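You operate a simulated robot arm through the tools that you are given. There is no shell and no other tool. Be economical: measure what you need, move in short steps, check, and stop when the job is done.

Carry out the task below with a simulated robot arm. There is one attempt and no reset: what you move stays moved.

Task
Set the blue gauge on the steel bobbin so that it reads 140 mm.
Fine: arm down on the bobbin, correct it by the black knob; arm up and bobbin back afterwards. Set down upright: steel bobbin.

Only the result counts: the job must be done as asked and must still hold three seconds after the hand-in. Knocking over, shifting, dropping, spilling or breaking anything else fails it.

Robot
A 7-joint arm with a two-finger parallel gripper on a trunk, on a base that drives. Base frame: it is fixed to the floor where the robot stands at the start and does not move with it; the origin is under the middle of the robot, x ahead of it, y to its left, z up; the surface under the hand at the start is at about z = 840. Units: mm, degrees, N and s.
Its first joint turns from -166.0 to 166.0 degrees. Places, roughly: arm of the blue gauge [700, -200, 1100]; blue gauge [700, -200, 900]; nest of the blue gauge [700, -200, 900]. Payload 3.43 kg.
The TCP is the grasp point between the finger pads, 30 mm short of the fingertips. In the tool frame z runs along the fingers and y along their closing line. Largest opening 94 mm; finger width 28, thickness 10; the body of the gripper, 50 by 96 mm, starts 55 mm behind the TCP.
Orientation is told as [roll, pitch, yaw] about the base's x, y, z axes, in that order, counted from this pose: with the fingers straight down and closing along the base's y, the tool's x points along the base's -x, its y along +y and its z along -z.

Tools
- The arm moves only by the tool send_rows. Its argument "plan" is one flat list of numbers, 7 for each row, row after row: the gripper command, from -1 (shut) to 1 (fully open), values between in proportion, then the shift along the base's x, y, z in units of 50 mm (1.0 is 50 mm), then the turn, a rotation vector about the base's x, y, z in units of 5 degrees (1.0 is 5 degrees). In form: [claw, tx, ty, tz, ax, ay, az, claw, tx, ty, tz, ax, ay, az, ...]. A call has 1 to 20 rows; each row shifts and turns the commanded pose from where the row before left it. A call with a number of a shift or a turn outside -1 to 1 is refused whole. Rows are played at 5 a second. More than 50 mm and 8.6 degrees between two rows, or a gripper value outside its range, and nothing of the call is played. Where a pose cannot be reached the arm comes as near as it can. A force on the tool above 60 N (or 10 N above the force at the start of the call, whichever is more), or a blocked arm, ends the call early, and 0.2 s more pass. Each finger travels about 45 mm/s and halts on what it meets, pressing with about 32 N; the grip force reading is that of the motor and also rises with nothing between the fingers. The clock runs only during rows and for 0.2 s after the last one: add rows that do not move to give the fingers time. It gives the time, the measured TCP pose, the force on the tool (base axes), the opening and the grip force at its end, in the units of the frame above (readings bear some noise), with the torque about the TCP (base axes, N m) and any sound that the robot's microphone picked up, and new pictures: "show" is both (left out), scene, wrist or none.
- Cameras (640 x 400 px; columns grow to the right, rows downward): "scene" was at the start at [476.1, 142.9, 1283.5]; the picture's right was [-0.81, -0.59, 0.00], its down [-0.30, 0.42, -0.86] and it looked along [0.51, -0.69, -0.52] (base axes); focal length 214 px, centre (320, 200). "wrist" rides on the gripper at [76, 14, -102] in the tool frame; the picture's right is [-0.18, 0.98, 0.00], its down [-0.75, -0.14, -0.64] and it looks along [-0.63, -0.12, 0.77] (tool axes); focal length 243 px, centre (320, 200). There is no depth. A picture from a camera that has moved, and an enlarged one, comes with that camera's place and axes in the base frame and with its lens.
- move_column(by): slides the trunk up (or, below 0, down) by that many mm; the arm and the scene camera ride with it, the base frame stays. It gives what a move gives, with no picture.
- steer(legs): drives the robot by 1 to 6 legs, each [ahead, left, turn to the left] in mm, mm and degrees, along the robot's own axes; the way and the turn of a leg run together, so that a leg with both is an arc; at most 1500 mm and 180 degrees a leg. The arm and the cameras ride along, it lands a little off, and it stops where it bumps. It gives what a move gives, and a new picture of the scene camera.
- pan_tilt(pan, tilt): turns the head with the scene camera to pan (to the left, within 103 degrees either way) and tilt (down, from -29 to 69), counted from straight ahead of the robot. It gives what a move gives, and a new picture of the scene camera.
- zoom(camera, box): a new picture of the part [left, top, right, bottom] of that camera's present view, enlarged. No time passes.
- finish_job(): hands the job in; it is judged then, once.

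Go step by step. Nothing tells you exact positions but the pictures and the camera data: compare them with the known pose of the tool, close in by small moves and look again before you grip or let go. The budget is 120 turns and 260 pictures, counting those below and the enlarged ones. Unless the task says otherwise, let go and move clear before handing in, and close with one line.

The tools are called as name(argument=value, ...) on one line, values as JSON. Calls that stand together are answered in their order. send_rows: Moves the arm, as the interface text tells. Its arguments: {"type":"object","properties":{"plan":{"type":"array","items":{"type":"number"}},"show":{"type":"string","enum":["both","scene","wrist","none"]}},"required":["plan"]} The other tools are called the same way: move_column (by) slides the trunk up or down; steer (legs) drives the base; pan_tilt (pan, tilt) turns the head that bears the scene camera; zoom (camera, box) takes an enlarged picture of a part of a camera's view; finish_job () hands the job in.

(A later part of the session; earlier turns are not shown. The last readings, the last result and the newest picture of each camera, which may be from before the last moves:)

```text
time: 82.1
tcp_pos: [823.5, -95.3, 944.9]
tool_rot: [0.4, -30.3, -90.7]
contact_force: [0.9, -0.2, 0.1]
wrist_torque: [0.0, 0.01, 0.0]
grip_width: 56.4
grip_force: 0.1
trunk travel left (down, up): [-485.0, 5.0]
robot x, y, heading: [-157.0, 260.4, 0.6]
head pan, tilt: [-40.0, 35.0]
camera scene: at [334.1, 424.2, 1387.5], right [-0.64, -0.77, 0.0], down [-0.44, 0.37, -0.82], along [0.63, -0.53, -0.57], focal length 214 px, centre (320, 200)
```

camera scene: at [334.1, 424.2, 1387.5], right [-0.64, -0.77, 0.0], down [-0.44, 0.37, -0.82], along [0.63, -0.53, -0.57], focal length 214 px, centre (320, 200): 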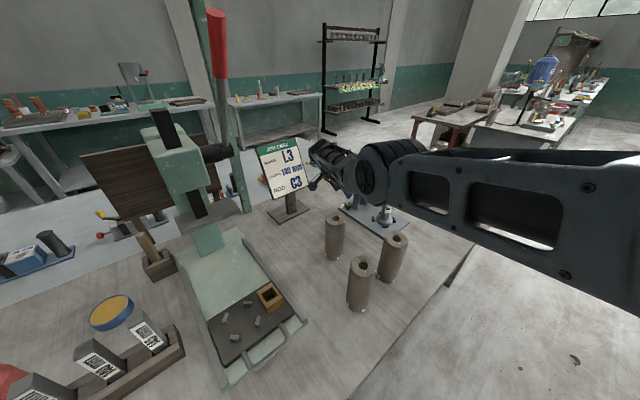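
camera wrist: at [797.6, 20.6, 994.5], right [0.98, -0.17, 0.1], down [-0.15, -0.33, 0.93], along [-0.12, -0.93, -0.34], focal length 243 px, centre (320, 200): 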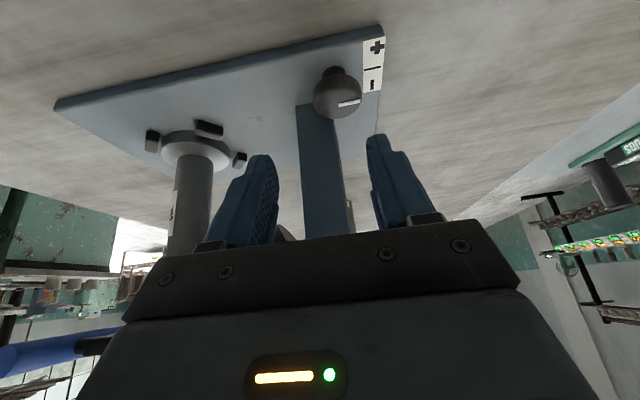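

send_rows(plan=[0.2, -0.48, -0.16, 0, 0, 0, 0, 0.2, 0, 0, -0.3, 0, 0, 0, 0.2, 0, 0, 0, 0, 0, 0])

zoom(camera="wrist", box=[220, 50, 420, 190])

zoom(camera="scene", box=[290, 130, 450, 300])

```text
time: 82.9
tcp_pos: [799.1, -104.1, 928.0]
tool_rot: [0.4, -30.2, -90.7]
contact_force: [-0.3, -0.5, -0.4]
wrist_torque: [-0.04, -0.01, 0.01]
grip_width: 56.3
grip_force: 0.0
trunk travel left (down, up): [-485.0, 5.0]
robot x, y, heading: [-158.6, 265.1, 0.2]
head pan, tilt: [-40.0, 35.0]
camera scene: at [334.4, 424.1, 1387.4], right [-0.64, -0.77, 0.0], down [-0.44, 0.37, -0.82], along [0.63, -0.53, -0.57], focal length 214 px, centre (320, 200)
camera wrist: at [813.3, 13.2, 979.3], right [0.98, -0.17, 0.1], down [-0.15, -0.33, 0.93], along [-0.12, -0.93, -0.34], focal length 243 px, centre (320, 200)
```

scene: 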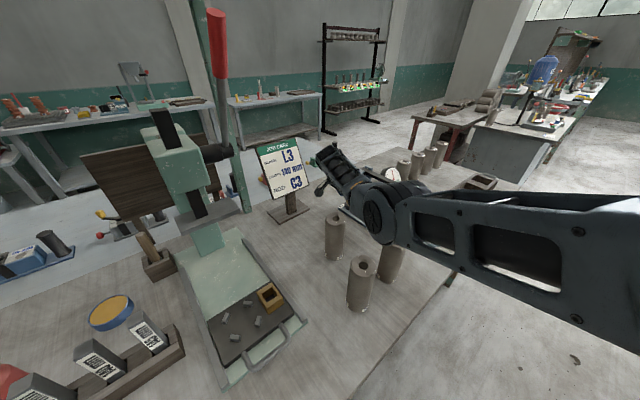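
wrist: 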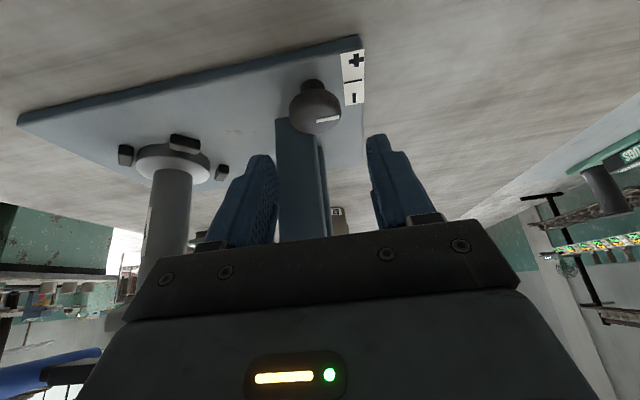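

```text
2.86 times, centred on (320, 120) of wrist
camera zoom: at [813.3, 13.2, 979.3], right [0.98, -0.17, 0.1], down [-0.15, -0.33, 0.93], along [-0.12, -0.93, -0.34], focal length 693 px, centre (320, 429)
```

zoom: 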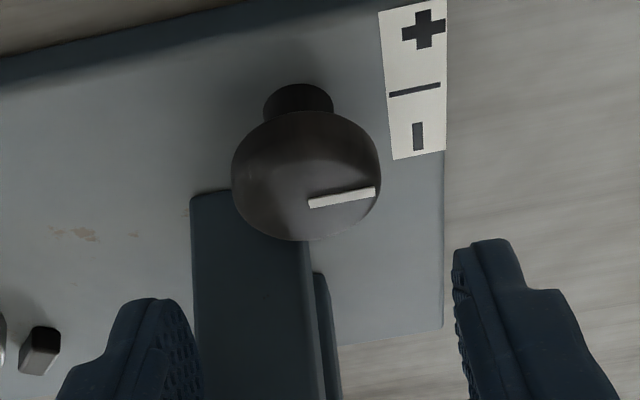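

```text
2.35 times, centred on (370, 215) of scene
camera zoom: at [334.4, 424.1, 1387.4], right [-0.64, -0.77, 0.0], down [-0.44, 0.37, -0.82], along [0.63, -0.53, -0.57], focal length 505 px, centre (202, 165)
```

zoom: 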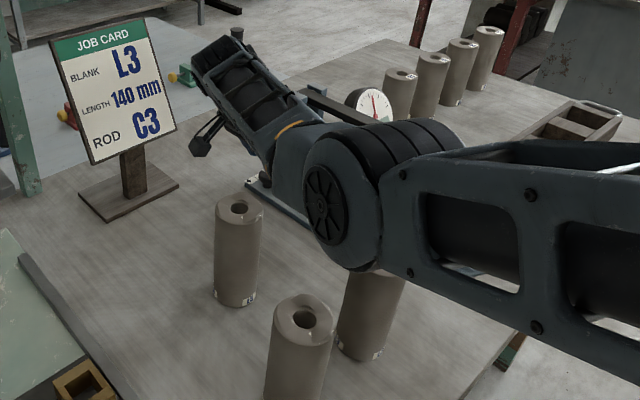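

The elbow is a little low over a blank. I'll back the base 20 mm for more stretch, keeping the fingers away from the post meanwhile.

send_rows(plan=[0.2, 0.2, 0.4, 0.2, 0, 0, 0, 0.2, 0, 0.2, 0.2, 0, 0, 0], show="none")

```text
time: 83.5
tcp_pos: [808.3, -73.8, 949.8]
tool_rot: [0.4, -30.3, -90.5]
contact_force: [0.4, 0.0, 0.6]
wrist_torque: [0.01, 0.01, -0.01]
grip_width: 56.6
grip_force: 0.0
trunk travel left (down, up): [-485.0, 5.0]
robot x, y, heading: [-152.9, 263.3, 0.1]
head pan, tilt: [-40.0, 35.0]
```

steer(legs=[[-20, 0, 0]])

send_rows(plan=[0.2, 0.22, -0.2, 0, 0, 0, 0, 0.2, 0, -0.2, -0.2, 0, 0, 0, 0.2, 0, -0.18, -0.4, 0, 0, 0, 0.2, 0, 0, -0.25, 0, 0, 0, 0.2, 0, 0, 0, 0, 0, 0])

zoom(camera="wrist", box=[220, 80, 420, 220])

zoom(camera="scene", box=[290, 130, 450, 300])

```text
time: 84.3
tcp_pos: [790.4, -73.9, 949.2]
tool_rot: [0.4, -30.4, -90.5]
contact_force: [0.1, -0.2, 0.2]
wrist_torque: [0.03, 0.0, 0.02]
grip_width: 56.5
grip_force: 0.2
trunk travel left (down, up): [-485.0, 5.0]
robot x, y, heading: [-173.6, 266.5, 0.2]
head pan, tilt: [-40.0, 35.0]
camera scene: at [314.6, 424.3, 1387.3], right [-0.64, -0.77, 0.0], down [-0.44, 0.37, -0.82], along [0.63, -0.53, -0.57], focal length 214 px, centre (320, 200)
```

scene: 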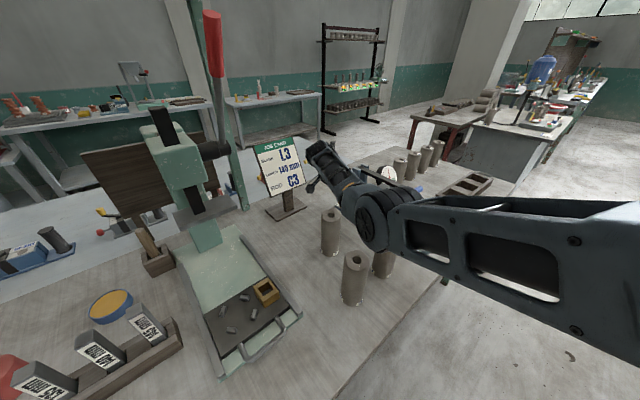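

```text
time: 85.5
tcp_pos: [787.3, -100.0, 910.5]
tool_rot: [0.5, -30.4, -90.6]
contact_force: [0.6, 0.1, 0.2]
wrist_torque: [0.02, -0.01, 0.03]
grip_width: 56.4
grip_force: 0.1
out of reach, approached as far as the arm can: row 3, 4
trunk travel left (down, up): [-485.0, 5.0]
robot x, y, heading: [-178.1, 264.1, 0.1]
head pan, tilt: [-40.0, 35.0]
camera scene: at [314.5, 424.3, 1387.4], right [-0.64, -0.77, 0.0], down [-0.44, 0.37, -0.82], along [0.63, -0.53, -0.57], focal length 214 px, centre (320, 200)
camera wrist: at [801.9, 16.9, 960.4], right [0.98, -0.17, 0.1], down [-0.15, -0.33, 0.93], along [-0.12, -0.93, -0.34], focal length 243 px, centre (320, 200)
```

scene: 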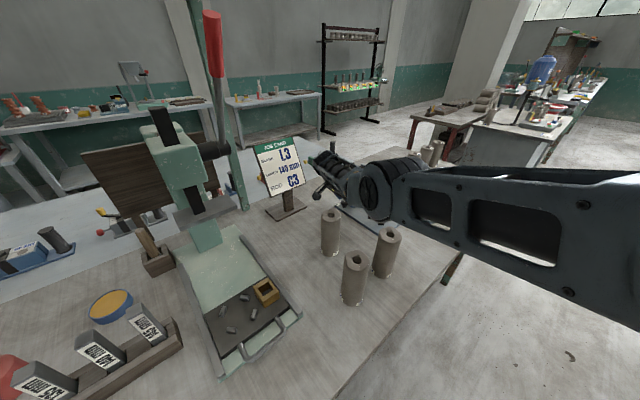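
wrist: 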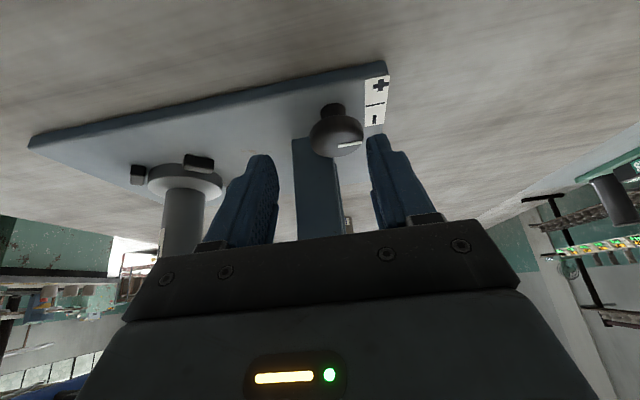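

```text
2.86 times, centred on (320, 150) of wrist
camera zoom: at [801.9, 16.9, 960.4], right [0.98, -0.17, 0.1], down [-0.15, -0.33, 0.93], along [-0.12, -0.93, -0.34], focal length 693 px, centre (320, 343)
```

zoom: 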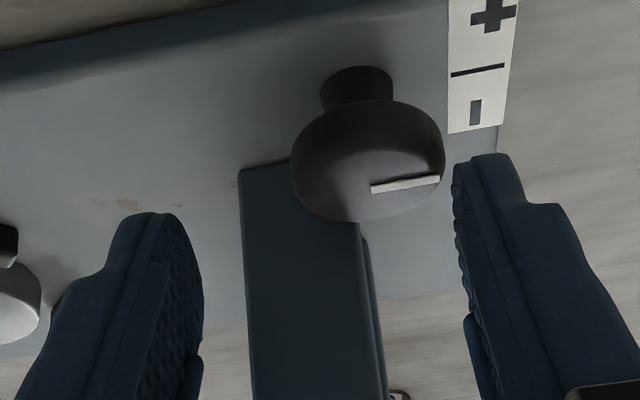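

```text
2.35 times, centred on (370, 215) of scene
camera zoom: at [314.5, 424.3, 1387.4], right [-0.64, -0.77, 0.0], down [-0.44, 0.37, -0.82], along [0.63, -0.53, -0.57], focal length 505 px, centre (202, 165)
```

zoom: 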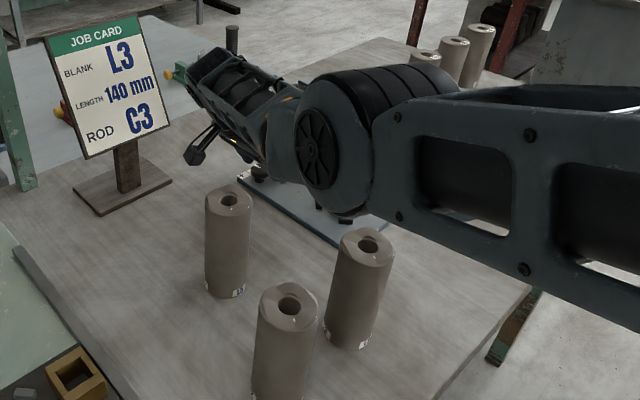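

Fully stretched and ~12 mm short; the previous spot was about right. I'll drive forward 18 mm, the knob staying between the open fingers.

steer(legs=[[16, 0, 0]])

zoom(camera="wrist", box=[220, 80, 420, 220])

```text
time: 86.2
tcp_pos: [803.3, -101.7, 911.3]
tool_rot: [0.4, -30.2, -90.6]
contact_force: [-0.1, 0.9, 0.6]
wrist_torque: [-0.03, 0.04, 0.01]
grip_width: 56.6
grip_force: 0.1
trunk travel left (down, up): [-485.0, 5.0]
robot x, y, heading: [-162.6, 266.7, 0.3]
head pan, tilt: [-40.0, 35.0]
camera scene: at [330.4, 424.3, 1387.5], right [-0.64, -0.77, 0.0], down [-0.44, 0.37, -0.82], along [0.63, -0.53, -0.57], focal length 214 px, centre (320, 200)
```

scene: 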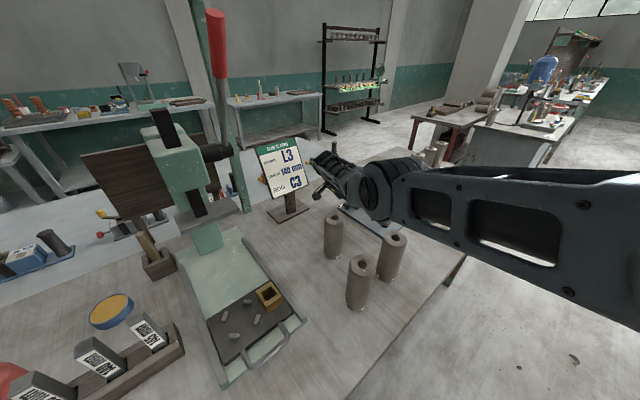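

```text
2.86 times, centred on (320, 150) of wrist
camera zoom: at [818.0, 16.9, 960.7], right [0.98, -0.17, 0.1], down [-0.15, -0.33, 0.93], along [-0.12, -0.93, -0.34], focal length 693 px, centre (320, 343)
```

zoom: 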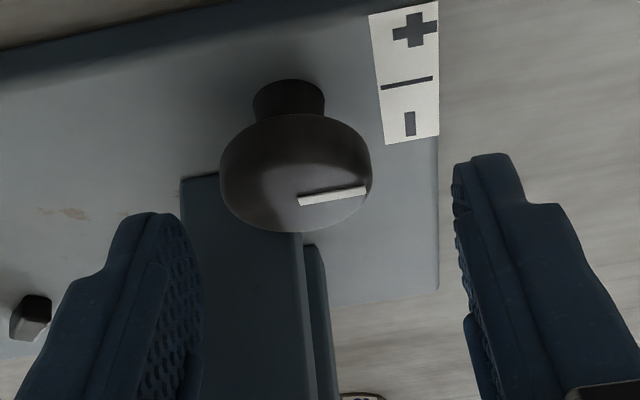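

send_rows(plan=[0.2, -0.06, 0, -0.2, 0, 0, 0, 0.2, 0, 0, -0.24, 0, 0, 0, 0.2, 0, 0, 0, 0, 0, 0])

zoom(camera="wrist", box=[220, 80, 420, 220])

zoom(camera="scene", box=[290, 130, 450, 300])

```text
time: 87.0
tcp_pos: [795.6, -100.1, 890.1]
tool_rot: [0.4, -30.3, -90.7]
contact_force: [0.3, 0.1, -0.4]
wrist_torque: [-0.01, -0.03, -0.02]
grip_width: 56.5
grip_force: 0.0
out of reach, approached as far as the arm can: row 2
trunk travel left (down, up): [-485.0, 5.0]
robot x, y, heading: [-157.7, 263.3, 0.3]
head pan, tilt: [-40.0, 35.0]
camera scene: at [330.6, 424.3, 1387.4], right [-0.64, -0.77, 0.0], down [-0.44, 0.37, -0.82], along [0.63, -0.53, -0.57], focal length 214 px, centre (320, 200)
camera wrist: at [810.9, 17.6, 940.0], right [0.98, -0.17, 0.1], down [-0.15, -0.33, 0.93], along [-0.12, -0.93, -0.34], focal length 243 px, centre (320, 200)
```

scene: 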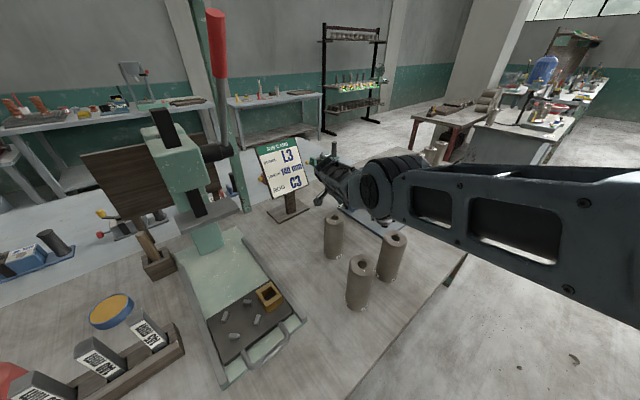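
wrist: 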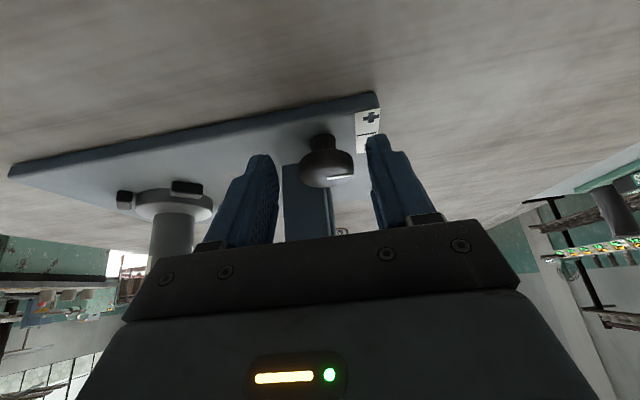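

```text
2.86 times, centred on (320, 150) of wrist
camera zoom: at [810.9, 17.6, 940.0], right [0.98, -0.17, 0.1], down [-0.15, -0.33, 0.93], along [-0.12, -0.93, -0.34], focal length 693 px, centre (320, 343)
```

zoom: 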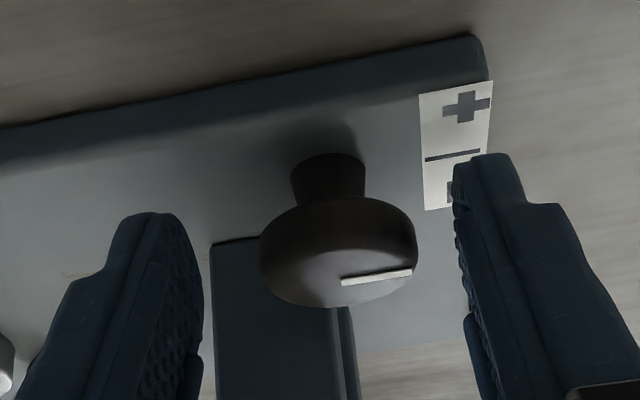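

```text
2.35 times, centred on (370, 215) of scene
camera zoom: at [330.6, 424.3, 1387.4], right [-0.64, -0.77, 0.0], down [-0.44, 0.37, -0.82], along [0.63, -0.53, -0.57], focal length 505 px, centre (202, 165)
```

zoom: 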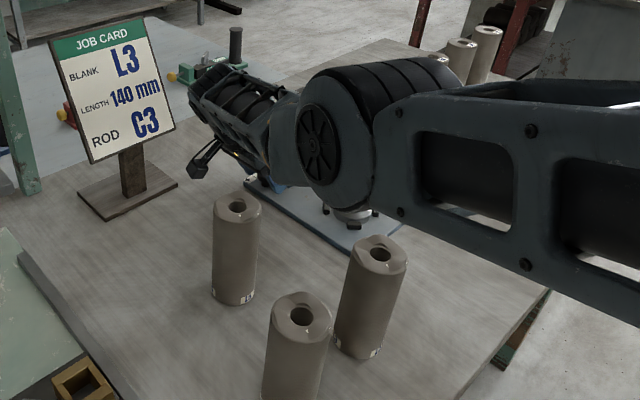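

Just at the edge of reach with the elbow clear. I'll creep the base forward 12 mm and then centre the hand.

steer(legs=[[12, 0, 0]])

send_rows(plan=[0.2, -0.14, -0.04, -0.04, 0, 0, 0, 0.2, 0, 0, 0, 0, 0, 0], show="none")

zoom(camera="wrist", box=[220, 80, 420, 220])

```text
time: 87.8
tcp_pos: [807.7, -99.1, 889.1]
tool_rot: [0.3, -30.3, -90.6]
contact_force: [-0.3, 0.5, 1.4]
wrist_torque: [-0.01, 0.0, -0.01]
grip_width: 56.3
grip_force: 0.1
trunk travel left (down, up): [-485.0, 5.0]
robot x, y, heading: [-150.1, 264.1, 0.2]
head pan, tilt: [-40.0, 35.0]
camera scene: at [342.2, 424.4, 1387.5], right [-0.64, -0.77, 0.0], down [-0.44, 0.37, -0.82], along [0.63, -0.53, -0.57], focal length 214 px, centre (320, 200)
```

scene: 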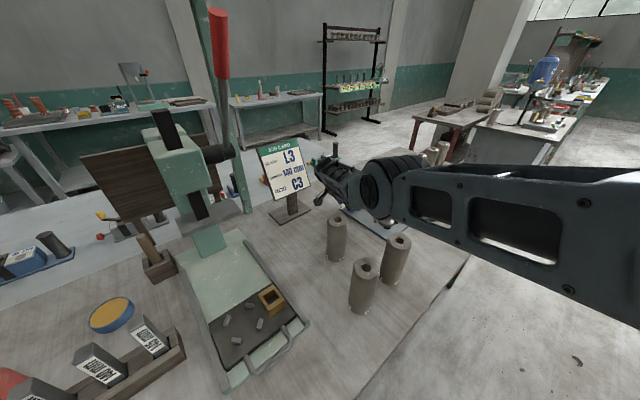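

```text
time: 88.4
tcp_pos: [800.3, -101.8, 887.7]
tool_rot: [0.4, -30.3, -90.5]
contact_force: [-0.1, 0.6, 0.1]
wrist_torque: [0.01, 0.0, -0.01]
grip_width: 56.4
grip_force: 0.0
trunk travel left (down, up): [-485.0, 5.0]
robot x, y, heading: [-150.3, 262.8, 0.1]
head pan, tilt: [-40.0, 35.0]
```

```text
2.86 times, centred on (320, 150) of wrist
camera zoom: at [815.6, 15.8, 938.2], right [0.98, -0.17, 0.1], down [-0.15, -0.33, 0.93], along [-0.12, -0.93, -0.34], focal length 693 px, centre (320, 343)
```

zoom: 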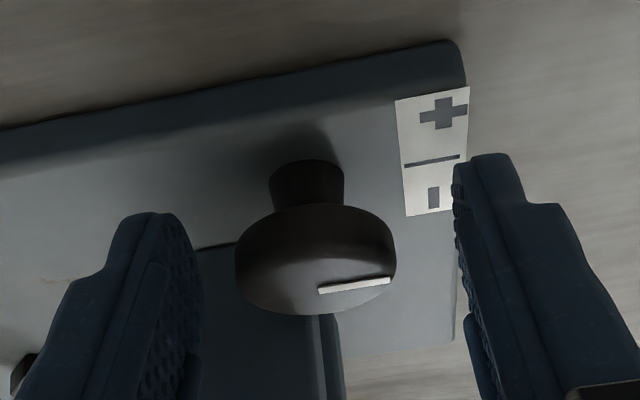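

The knob sits centred between the pads, ~10 mm toward the tips. I'll close on it.

send_rows(plan=[-1, 0, 0, 0, 0, 0, 0, -1, 0, 0, 0, 0, 0, 0, -1, 0, 0, 0, 0, 0, 0, -1, 0, 0, 0, 0, 0, 0], show="none")

zoom(camera="wrist", box=[220, 80, 420, 220])

zoom(camera="scene", box=[300, 130, 440, 260])

```text
time: 89.4
tcp_pos: [799.8, -101.2, 887.5]
tool_rot: [0.4, -30.2, -90.7]
contact_force: [-18.3, 2.5, 5.1]
wrist_torque: [-0.01, 0.56, -0.26]
grip_width: 33.5
grip_force: 45.4
trunk travel left (down, up): [-485.0, 5.0]
robot x, y, heading: [-151.7, 262.2, 0.0]
head pan, tilt: [-40.0, 35.0]
```

```text
2.86 times, centred on (320, 150) of wrist
camera zoom: at [814.4, 15.5, 938.1], right [0.98, -0.17, 0.1], down [-0.15, -0.33, 0.93], along [-0.12, -0.93, -0.34], focal length 693 px, centre (320, 343)
```

zoom: 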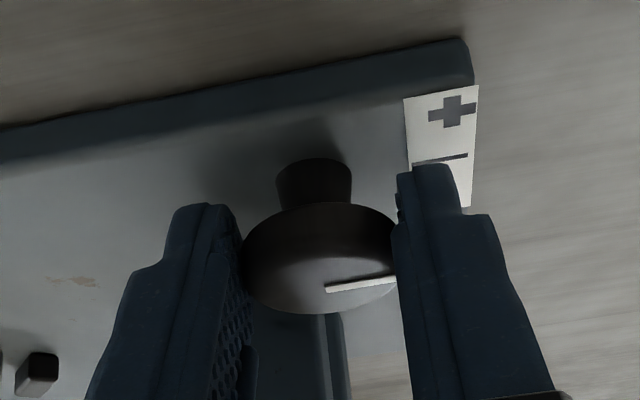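

```text
3.08 times, centred on (370, 195) of scene
camera zoom: at [341.6, 424.5, 1387.7], right [-0.64, -0.77, 0.0], down [-0.44, 0.37, -0.82], along [0.63, -0.53, -0.57], focal length 660 px, centre (166, 215)
```

zoom: 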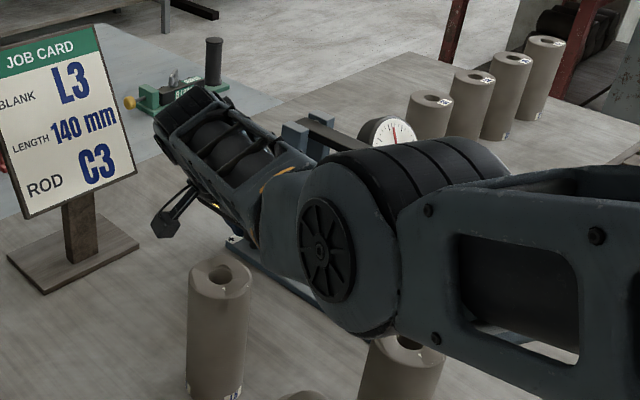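

Gripped (33.5 mm). I'll centre and turn clockwise 10° about the knob axis as a first test.

send_rows(plan=[-1, -0.04, 0, 0, 0, 0, 0, -1, 0.017, 0, 0, 0, 0, -1, -1, 0.017, 0, 0, 0, 0, -1, -1, 0, 0, 0, 0, 0, 0], show="none")

zoom(camera="wrist", box=[220, 80, 420, 220])

zoom(camera="scene", box=[370, 150, 410, 180])

```text
time: 90.1
tcp_pos: [801.4, -100.0, 889.5]
tool_rot: [1.5, -30.2, -97.7]
contact_force: [27.1, -16.9, -31.1]
wrist_torque: [-0.02, -0.43, 0.48]
grip_width: 33.1
grip_force: 44.9
out of reach, approached as far as the arm can: row 2, 3
trunk travel left (down, up): [-485.0, 5.0]
robot x, y, heading: [-150.0, 264.7, 0.2]
head pan, tilt: [-40.0, 35.0]
stopped in row 3: the force on the tool passed its limit at 85 N (the readings are from after the stop); the commanded pose is now the measured one
```

```text
2.86 times, centred on (320, 150) of wrist
camera zoom: at [827.9, 15.4, 940.4], right [0.95, -0.28, 0.12], down [-0.2, -0.31, 0.93], along [-0.22, -0.91, -0.35], focal length 693 px, centre (320, 343)
```

zoom: 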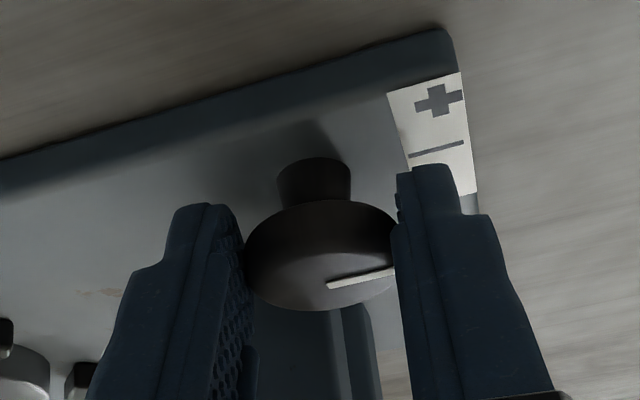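

```text
13.33 times, centred on (390, 165) of scene
camera zoom: at [345.2, 422.8, 1386.4], right [-0.64, -0.77, 0.0], down [-0.44, 0.37, -0.82], along [0.63, -0.53, -0.57], focal length 2860 px, centre (-613, 667)
```

zoom: 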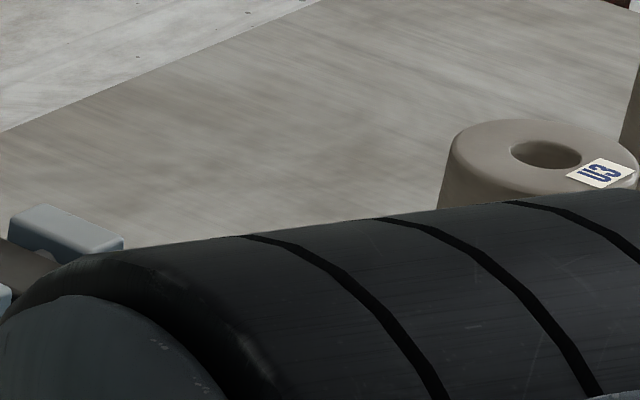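

The knob turned ~7° with the hand before reach ran out. I'll release and bring the base closer.

send_rows(plan=[0.5, 0, 0, 0, 0, 0, 0, 0.5, 0, 0, 0, 0, 0, 0, 0.5, 0, 0, 0, 0, 0, 0, 0.5, 0, 0.1, 0.1, 0, 0, 0], show="none")

```text
time: 91.1
tcp_pos: [799.3, -93.7, 897.5]
tool_rot: [1.5, -30.2, -97.9]
contact_force: [0.7, -0.5, -0.5]
wrist_torque: [0.03, 0.02, 0.01]
grip_width: 70.6
grip_force: 0.1
trunk travel left (down, up): [-485.0, 5.0]
robot x, y, heading: [-148.0, 265.3, 0.1]
head pan, tilt: [-40.0, 35.0]
```

send_rows(plan=[0.5, 0, 0.2, 0.9, 0, 0, 0, 0.5, 0, 0.2, 0.9, 0, 0, 0, 0.5, 0, 0.2, 0.9, 0, 0, 0, 0.5, 0, 0.1, 0.9, 0, 0, 0], show="none")

steer(legs=[[25, 0, 0]])

zoom(camera="scene", box=[360, 140, 440, 200])

```text
time: 92.1
tcp_pos: [800.7, -56.0, 1077.6]
tool_rot: [1.5, -30.3, -97.9]
contact_force: [-0.4, 0.1, -0.5]
wrist_torque: [-0.04, 0.0, 0.0]
grip_width: 70.5
grip_force: 0.1
trunk travel left (down, up): [-485.0, 5.0]
robot x, y, heading: [-144.0, 265.9, 0.2]
head pan, tilt: [-40.0, 35.0]
```

```text
time: 93.0
tcp_pos: [825.2, -57.1, 1077.4]
tool_rot: [1.6, -30.4, -97.9]
contact_force: [-0.9, 0.2, -0.2]
wrist_torque: [0.0, -0.04, -0.01]
grip_width: 70.4
grip_force: 0.1
trunk travel left (down, up): [-485.0, 5.0]
robot x, y, heading: [-119.7, 267.6, -0.1]
head pan, tilt: [-40.0, 35.0]
camera scene: at [368.1, 424.0, 1387.5], right [-0.64, -0.77, 0.0], down [-0.44, 0.37, -0.82], along [0.63, -0.53, -0.57], focal length 214 px, centre (320, 200)
```

scene: 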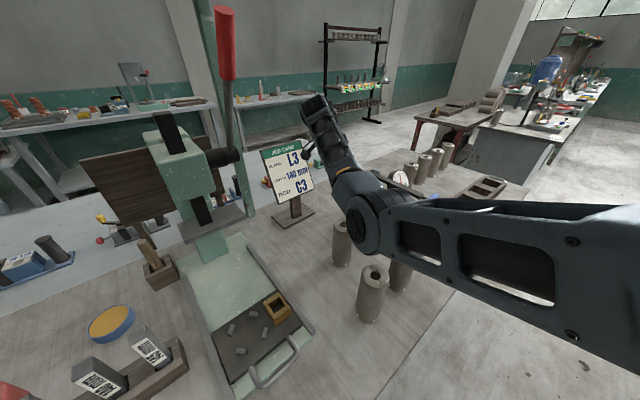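

```text
6.67 times, centred on (400, 170) of scene
camera zoom: at [368.1, 424.0, 1387.5], right [-0.64, -0.77, 0.0], down [-0.44, 0.37, -0.82], along [0.63, -0.53, -0.57], focal length 1430 px, centre (-213, 400)
```

zoom: 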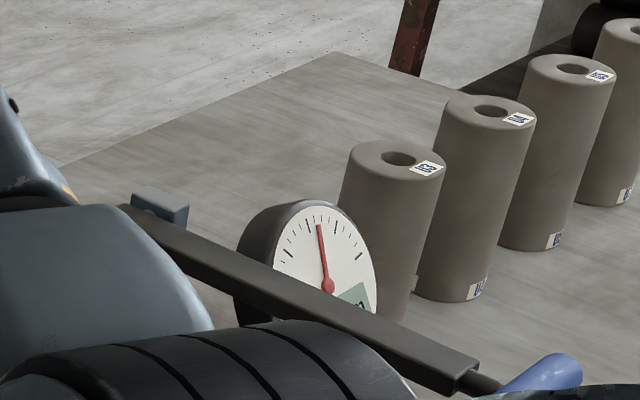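

The digits are hidden by the bar from here. I'll lift the hand and pull it back to read the dial with the wrist camera.

send_rows(plan=[0.5, -0.4, 0, 0.9, 0, 0, 0, 0.5, -0.6, 0, 0.7, 0, 0, 0, 0.5, -0.7, 0, 0.5, 0, 0, 0, 0.5, -0.8, 0, 0.3, 0, 0, 0, 0.5, -0.5, 0, 0, 0, 0, 0])

```text
time: 94.2
tcp_pos: [675.6, -56.6, 1196.1]
tool_rot: [1.4, -30.3, -97.9]
contact_force: [0.7, -0.4, -0.2]
wrist_torque: [0.02, 0.0, -0.01]
grip_width: 70.5
grip_force: 0.0
trunk travel left (down, up): [-485.0, 5.0]
robot x, y, heading: [-122.7, 262.4, 0.1]
head pan, tilt: [-40.0, 35.0]
camera scene: at [368.4, 423.9, 1387.4], right [-0.64, -0.77, 0.0], down [-0.44, 0.37, -0.82], along [0.63, -0.53, -0.57], focal length 214 px, centre (320, 200)
camera wrist: at [702.5, 57.5, 1247.1], right [0.95, -0.28, 0.11], down [-0.2, -0.3, 0.93], along [-0.23, -0.91, -0.35], focal length 243 px, centre (320, 200)
```

scene: 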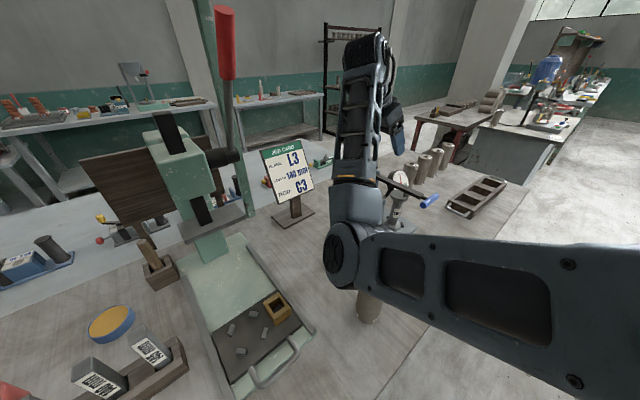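
wrist: 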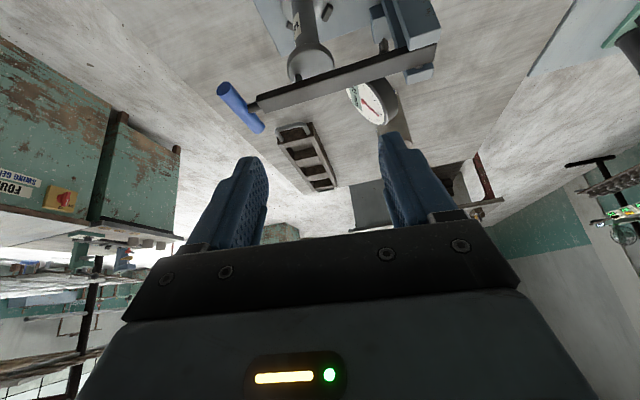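

zoom(camera="wrist", box=[335, 70, 415, 130])

zoom(camera="scene", box=[375, 155, 435, 200])

```text
6.67 times, centred on (375, 100) of wrist
camera zoom: at [702.5, 57.5, 1247.1], right [0.95, -0.28, 0.11], down [-0.2, -0.3, 0.93], along [-0.23, -0.91, -0.35], focal length 1618 px, centre (-47, 867)
```

zoom: 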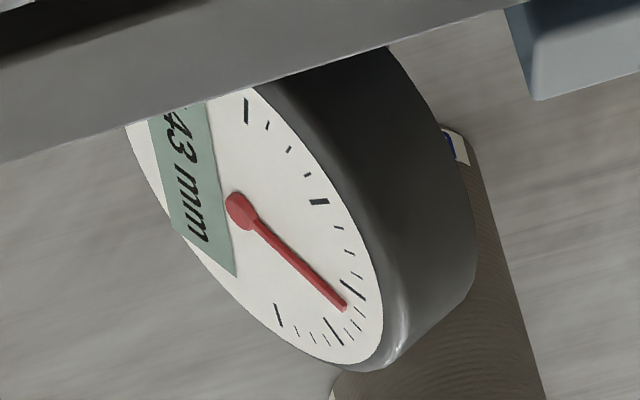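

```text
8.89 times, centred on (405, 178) of scene
camera zoom: at [368.4, 423.9, 1387.4], right [-0.64, -0.77, 0.0], down [-0.44, 0.37, -0.82], along [0.63, -0.53, -0.57], focal length 1906 px, centre (-436, 400)
```

zoom: 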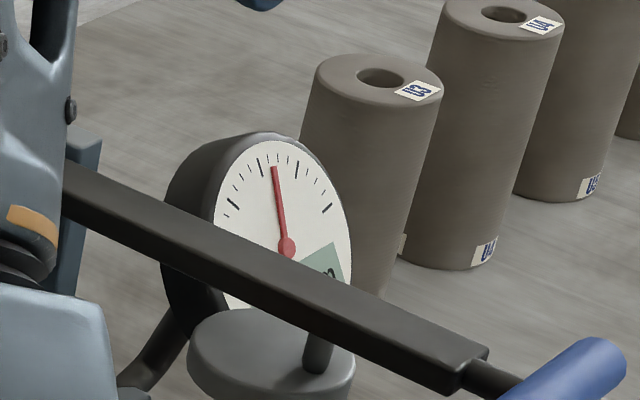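

Still 143 after ~7°, so it needs a longer turn. I'll reset to yaw −90° with a 20° lean (less arm swing per turn), creep the base 10 mm forward and return to the knob.

steer(legs=[[10, 0, 0]])

send_rows(plan=[0.2, 0.7, 0, 0, 0.7, 0, 0.8, 0.2, 0.7, -0.1, -0.4, 0.7, 0, 0.78, 0.2, 0.7, -0.1, -0.5, 0.7, 0, 0, 0.2, 0.2, -0.1, -0.9, 0, 0, 0, 0.2, 0, 0, -0.9, 0, 0, 0, 0.2, 0, 0, -0.9, 0, 0, 0, 0.2, 0, 0, 0, 0, 0, 0])

zoom(camera="scene", box=[290, 130, 450, 300])

```text
time: 94.9
tcp_pos: [685.2, -56.7, 1196.5]
tool_rot: [1.5, -30.2, -97.9]
contact_force: [-0.2, -0.2, 0.3]
wrist_torque: [0.0, 0.0, -0.01]
grip_width: 70.5
grip_force: 0.1
trunk travel left (down, up): [-485.0, 5.0]
robot x, y, heading: [-115.4, 263.0, 0.1]
head pan, tilt: [-40.0, 35.0]
camera scene: at [378.1, 424.0, 1387.5], right [-0.64, -0.77, 0.0], down [-0.44, 0.37, -0.82], along [0.63, -0.53, -0.57], focal length 214 px, centre (320, 200)
```

scene: 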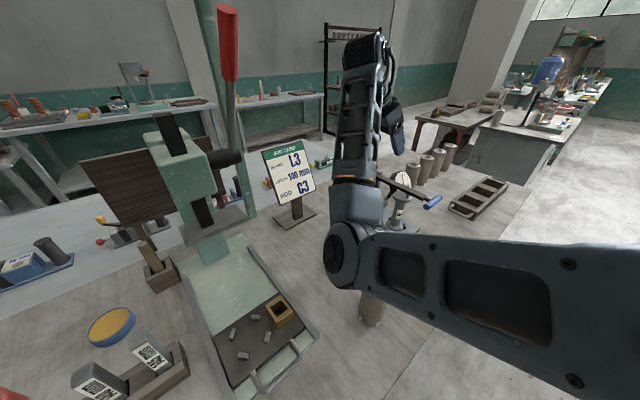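

```text
time: 96.5
tcp_pos: [800.4, -71.6, 1014.6]
tool_rot: [1.1, -19.8, -89.8]
contact_force: [-0.3, -0.3, 0.1]
wrist_torque: [-0.02, 0.05, 0.01]
grip_width: 56.2
grip_force: 0.1
trunk travel left (down, up): [-485.0, 5.0]
robot x, y, heading: [-110.5, 263.0, -0.0]
head pan, tilt: [-40.0, 35.0]
camera scene: at [378.2, 424.0, 1387.4], right [-0.64, -0.77, 0.0], down [-0.44, 0.37, -0.82], along [0.63, -0.53, -0.57], focal length 214 px, centre (320, 200)
camera wrist: at [812.5, 34.3, 1086.1], right [0.98, -0.16, 0.08], down [-0.15, -0.49, 0.86], along [-0.1, -0.85, -0.51], focal length 243 px, centre (320, 200)
```

scene: 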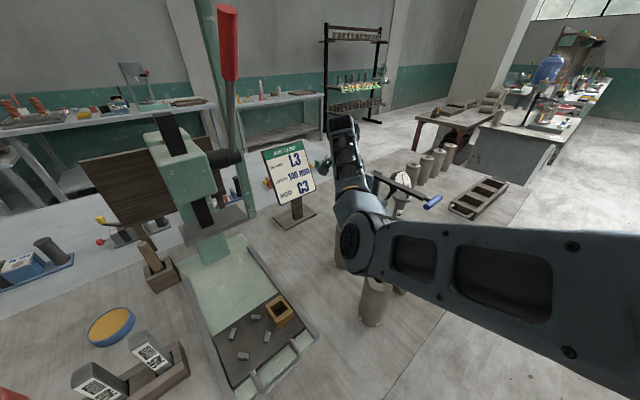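
wrist: 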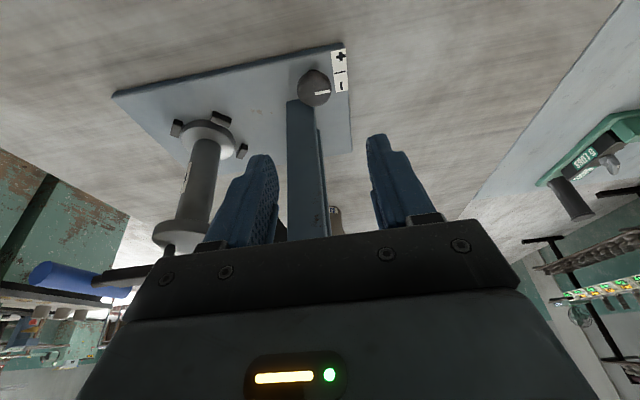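

```text
2.35 times, centred on (370, 215) of scene
camera zoom: at [378.2, 424.0, 1387.4], right [-0.64, -0.77, 0.0], down [-0.44, 0.37, -0.82], along [0.63, -0.53, -0.57], focal length 505 px, centre (202, 165)
```

zoom: 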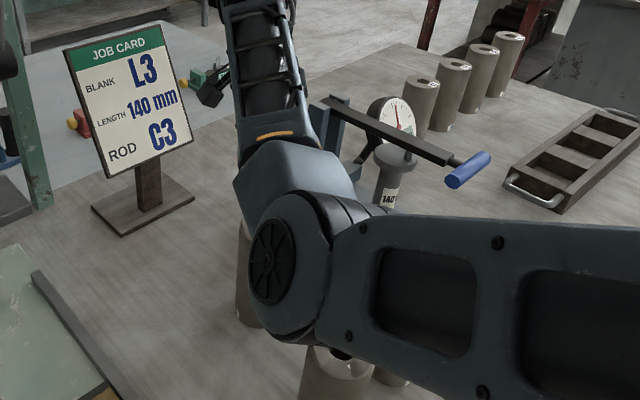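

send_rows(plan=[0.2, 0, -0.3, -0.7, 0, 0, 0, 0.2, 0, -0.3, -0.7, 0, 0, 0, 0.2, 0, 0, 0, 0, 0, 0])

zoom(camera="scene", box=[290, 130, 450, 300])

zoom(camera="wrist", box=[220, 50, 420, 190])

```text
time: 97.3
tcp_pos: [799.5, -101.9, 947.3]
tool_rot: [1.0, -19.8, -89.7]
contact_force: [0.0, -0.6, -0.2]
wrist_torque: [-0.01, -0.02, -0.02]
grip_width: 56.4
grip_force: 0.0
trunk travel left (down, up): [-485.0, 5.0]
robot x, y, heading: [-113.8, 262.5, 0.3]
head pan, tilt: [-40.0, 35.0]
camera scene: at [378.2, 424.0, 1387.4], right [-0.64, -0.77, 0.0], down [-0.44, 0.37, -0.82], along [0.63, -0.53, -0.57], focal length 214 px, centre (320, 200)
camera wrist: at [811.6, 4.0, 1017.4], right [0.98, -0.16, 0.08], down [-0.15, -0.49, 0.86], along [-0.1, -0.85, -0.51], focal length 243 px, centre (320, 200)
```

scene: 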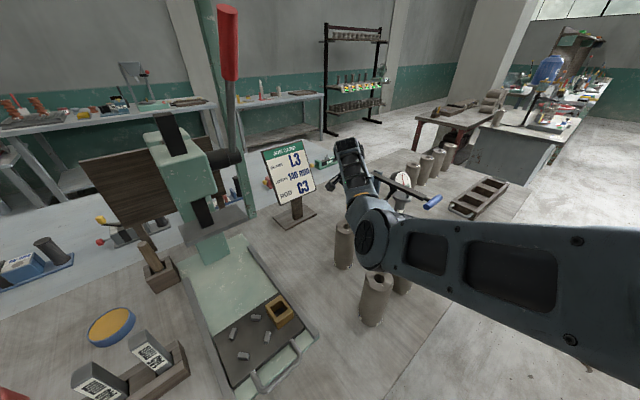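
wrist: 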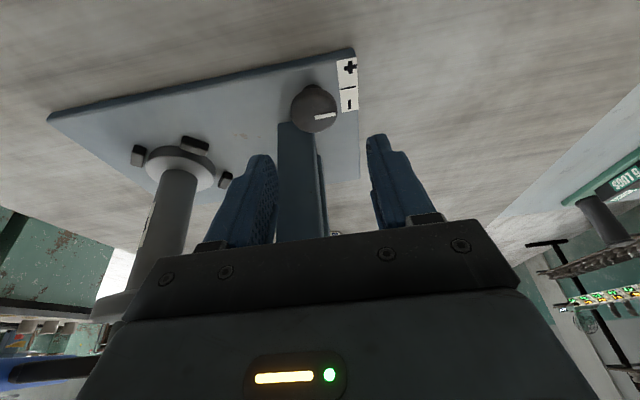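

```text
2.35 times, centred on (370, 215) of scene
camera zoom: at [378.2, 424.0, 1387.4], right [-0.64, -0.77, 0.0], down [-0.44, 0.37, -0.82], along [0.63, -0.53, -0.57], focal length 505 px, centre (202, 165)
```

zoom: 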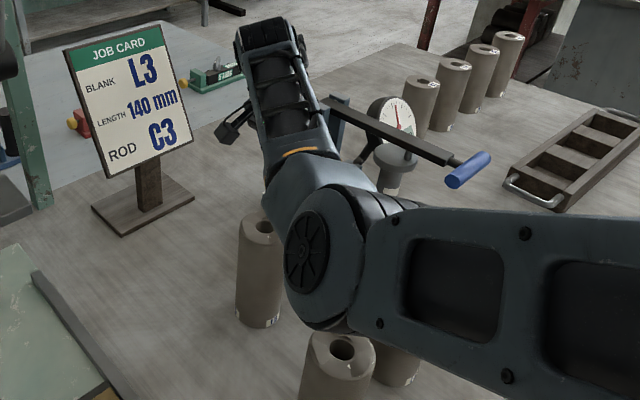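

```text
2.86 times, centred on (320, 120) of wrist
camera zoom: at [811.6, 4.0, 1017.4], right [0.98, -0.16, 0.08], down [-0.15, -0.49, 0.86], along [-0.1, -0.85, -0.51], focal length 693 px, centre (320, 429)
```

zoom: 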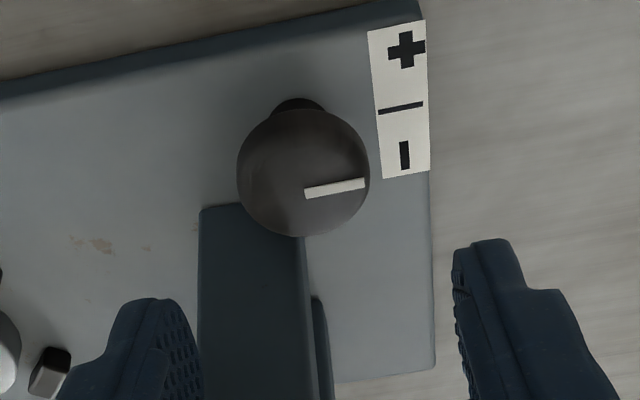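

The knob pointer looks unchanged, so the pads had slipped. I'll go down again, well centred and with reach to spare, and grip.

send_rows(plan=[0, 0, 0, -0.5, 0, 0, 0, 0, 0, -0.06, -0.5, 0, 0, 0, 0, 0, 0, -0.2, 0, 0, 0, 0, 0, 0, 0, 0, 0, 0])

zoom(camera="wrist", box=[220, 80, 420, 220])

zoom(camera="scene", box=[290, 130, 450, 300])

```text
time: 98.3
tcp_pos: [800.1, -105.9, 887.3]
tool_rot: [1.1, -19.8, -89.7]
contact_force: [0.3, 0.8, 0.0]
wrist_torque: [0.02, 0.0, 0.0]
grip_width: 47.1
grip_force: 0.1
trunk travel left (down, up): [-485.0, 5.0]
robot x, y, heading: [-113.4, 265.2, -0.2]
head pan, tilt: [-40.0, 35.0]
camera scene: at [378.2, 424.0, 1387.4], right [-0.64, -0.77, 0.0], down [-0.44, 0.37, -0.82], along [0.63, -0.53, -0.57], focal length 214 px, centre (320, 200)
camera wrist: at [812.1, 0.6, 958.8], right [0.98, -0.16, 0.08], down [-0.15, -0.49, 0.86], along [-0.1, -0.85, -0.51], focal length 243 px, centre (320, 200)
```

scene: 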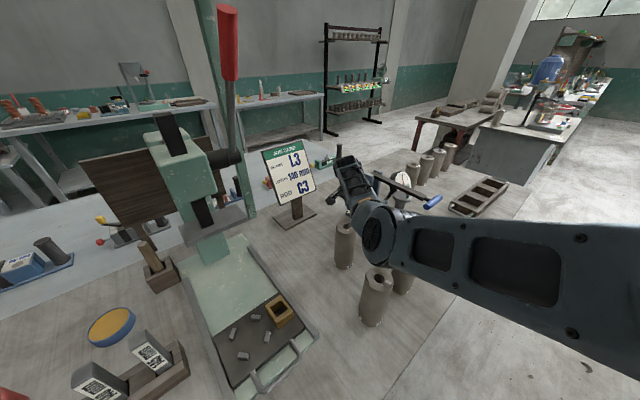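
wrist: 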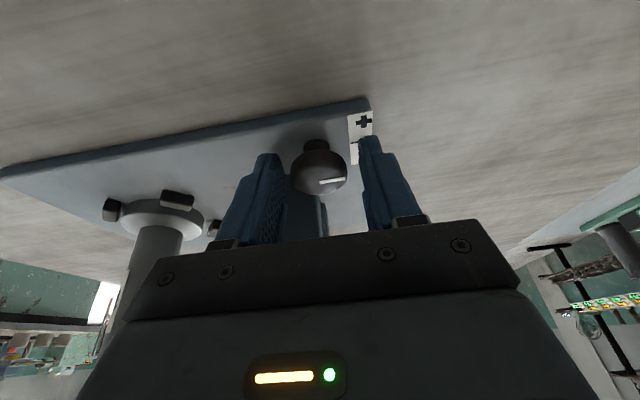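

```text
2.86 times, centred on (320, 150) of wrist
camera zoom: at [812.1, 0.6, 958.8], right [0.98, -0.16, 0.08], down [-0.15, -0.49, 0.86], along [-0.1, -0.85, -0.51], focal length 693 px, centre (320, 343)
```

zoom: 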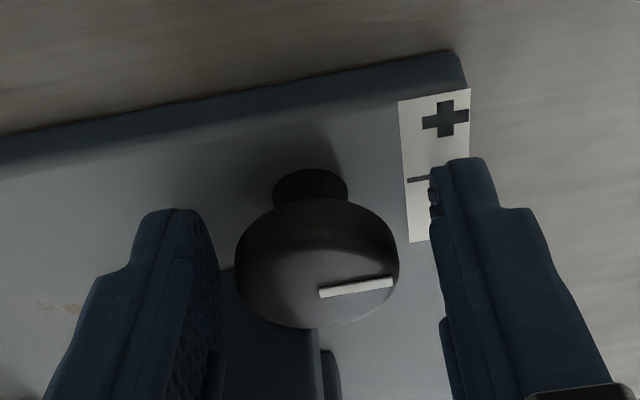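

```text
2.35 times, centred on (370, 215) of scene
camera zoom: at [378.2, 424.0, 1387.4], right [-0.64, -0.77, 0.0], down [-0.44, 0.37, -0.82], along [0.63, -0.53, -0.57], focal length 505 px, centre (202, 165)
```

zoom: 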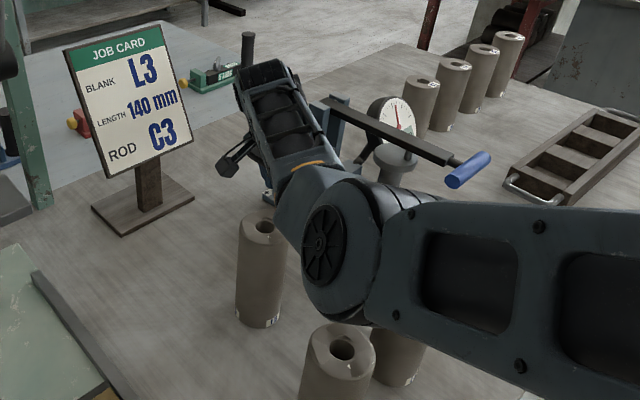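

All clear. I'll close on the knob and turn it clockwise 15° first, checking grip and forces.

send_rows(plan=[-1, 0, 0, 0, 0, 0, 0, -1, 0, 0, 0, 0, 0, 0, -1, 0, 0, 0, 0, 0, 0, -1, 0, 0, 0, 0, 0, 0], show="none")

send_rows(plan=[-1, 0.009, 0, 0, 0, 0, -0.6, -1, 0.009, 0, 0, 0, 0, -0.8, -1, 0.009, 0, 0, 0, 0, -0.8, -1, 0.009, -0.002, 0, 0, 0, -0.8, -1, 0, 0, 0, 0, 0, 0], show="none")

zoom(camera="wrist", box=[220, 80, 420, 220])

zoom(camera="scene", box=[370, 140, 430, 190])

```text
time: 99.3
tcp_pos: [799.4, -107.1, 888.1]
tool_rot: [0.9, -20.0, -89.9]
contact_force: [-13.6, 2.0, 1.2]
wrist_torque: [0.05, 0.33, -0.1]
grip_width: 33.6
grip_force: 45.4
trunk travel left (down, up): [-485.0, 5.0]
robot x, y, heading: [-112.3, 263.5, -0.1]
head pan, tilt: [-40.0, 35.0]
```

```text
time: 100.5
tcp_pos: [801.7, -106.4, 888.2]
tool_rot: [1.1, -19.9, -105.0]
contact_force: [-16.9, -5.0, 8.3]
wrist_torque: [0.27, 0.14, -0.19]
grip_width: 33.7
grip_force: 45.1
trunk travel left (down, up): [-485.0, 5.0]
robot x, y, heading: [-113.5, 265.5, -0.3]
head pan, tilt: [-40.0, 35.0]
```

```text
2.86 times, centred on (320, 150) of wrist
camera zoom: at [840.4, -6.5, 958.7], right [0.91, -0.41, 0.08], down [-0.27, -0.44, 0.86], along [-0.32, -0.8, -0.51], focal length 693 px, centre (320, 343)
```

zoom: 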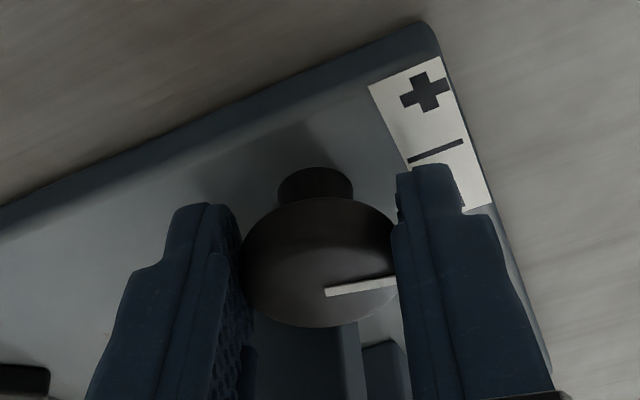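

```text
8.00 times, centred on (400, 165) of scene
camera zoom: at [377.5, 423.9, 1387.7], right [-0.64, -0.77, 0.0], down [-0.44, 0.37, -0.82], along [0.63, -0.53, -0.57], focal length 1716 px, centre (-320, 480)
```

zoom: 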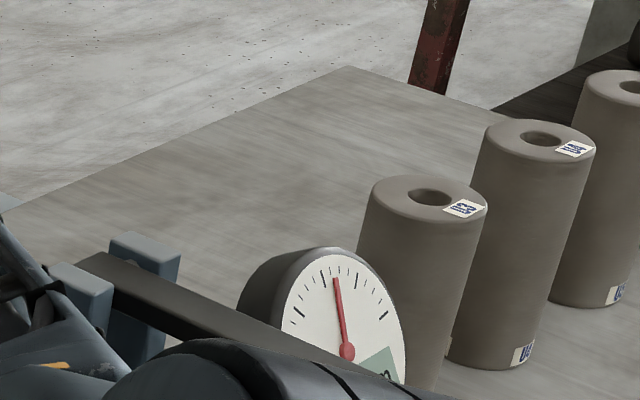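

The knob turned with the hand this time. I'll continue another 15°.

send_rows(plan=[-1, 0.008, -0.002, 0, 0, 0, -0.75, -1, 0.008, -0.002, 0, 0, 0, -0.75, -1, 0.008, -0.002, 0, 0, 0, -0.75, -1, 0.008, -0.003, 0, 0, 0, -0.75, -1, 0, 0, 0, 0, 0, 0], show="none")

zoom(camera="wrist", box=[220, 80, 420, 220])

zoom(camera="scene", box=[370, 140, 430, 190])

```text
time: 101.7
tcp_pos: [803.8, -106.5, 887.4]
tool_rot: [1.4, -19.7, -119.8]
contact_force: [42.1, -35.6, -23.6]
wrist_torque: [-0.57, -0.49, 0.44]
grip_width: 33.9
grip_force: 45.4
out of reach, approached as far as the arm can: row 4
trunk travel left (down, up): [-485.0, 5.0]
robot x, y, heading: [-113.3, 262.3, -0.2]
head pan, tilt: [-40.0, 35.0]
```

```text
2.86 times, centred on (320, 150) of wrist
camera zoom: at [865.7, -20.2, 959.1], right [0.77, -0.63, 0.09], down [-0.38, -0.35, 0.85], along [-0.51, -0.69, -0.51], focal length 693 px, centre (320, 343)
```

zoom: 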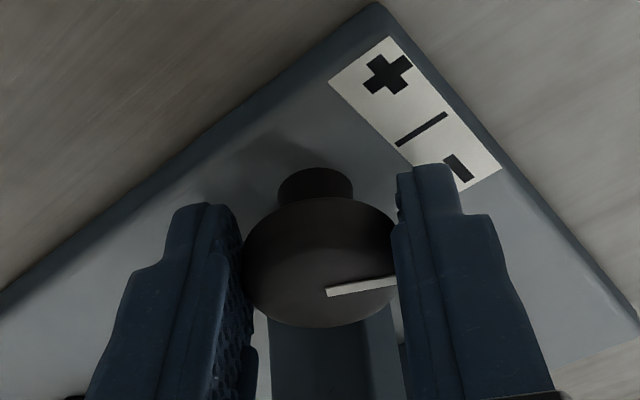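

```text
8.00 times, centred on (400, 165) of scene
camera zoom: at [380.6, 422.4, 1386.5], right [-0.64, -0.77, 0.0], down [-0.44, 0.37, -0.82], along [0.63, -0.52, -0.58], focal length 1716 px, centre (-320, 480)
```

zoom: 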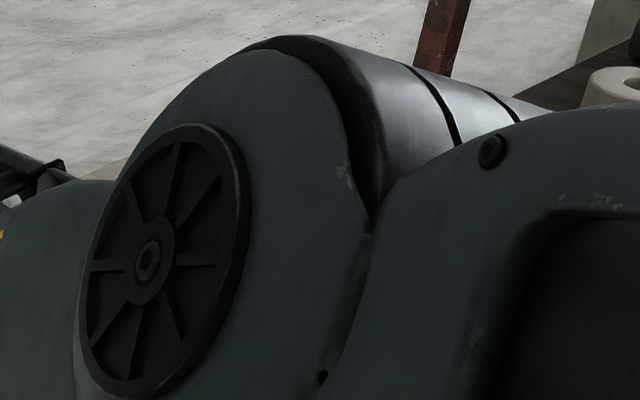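

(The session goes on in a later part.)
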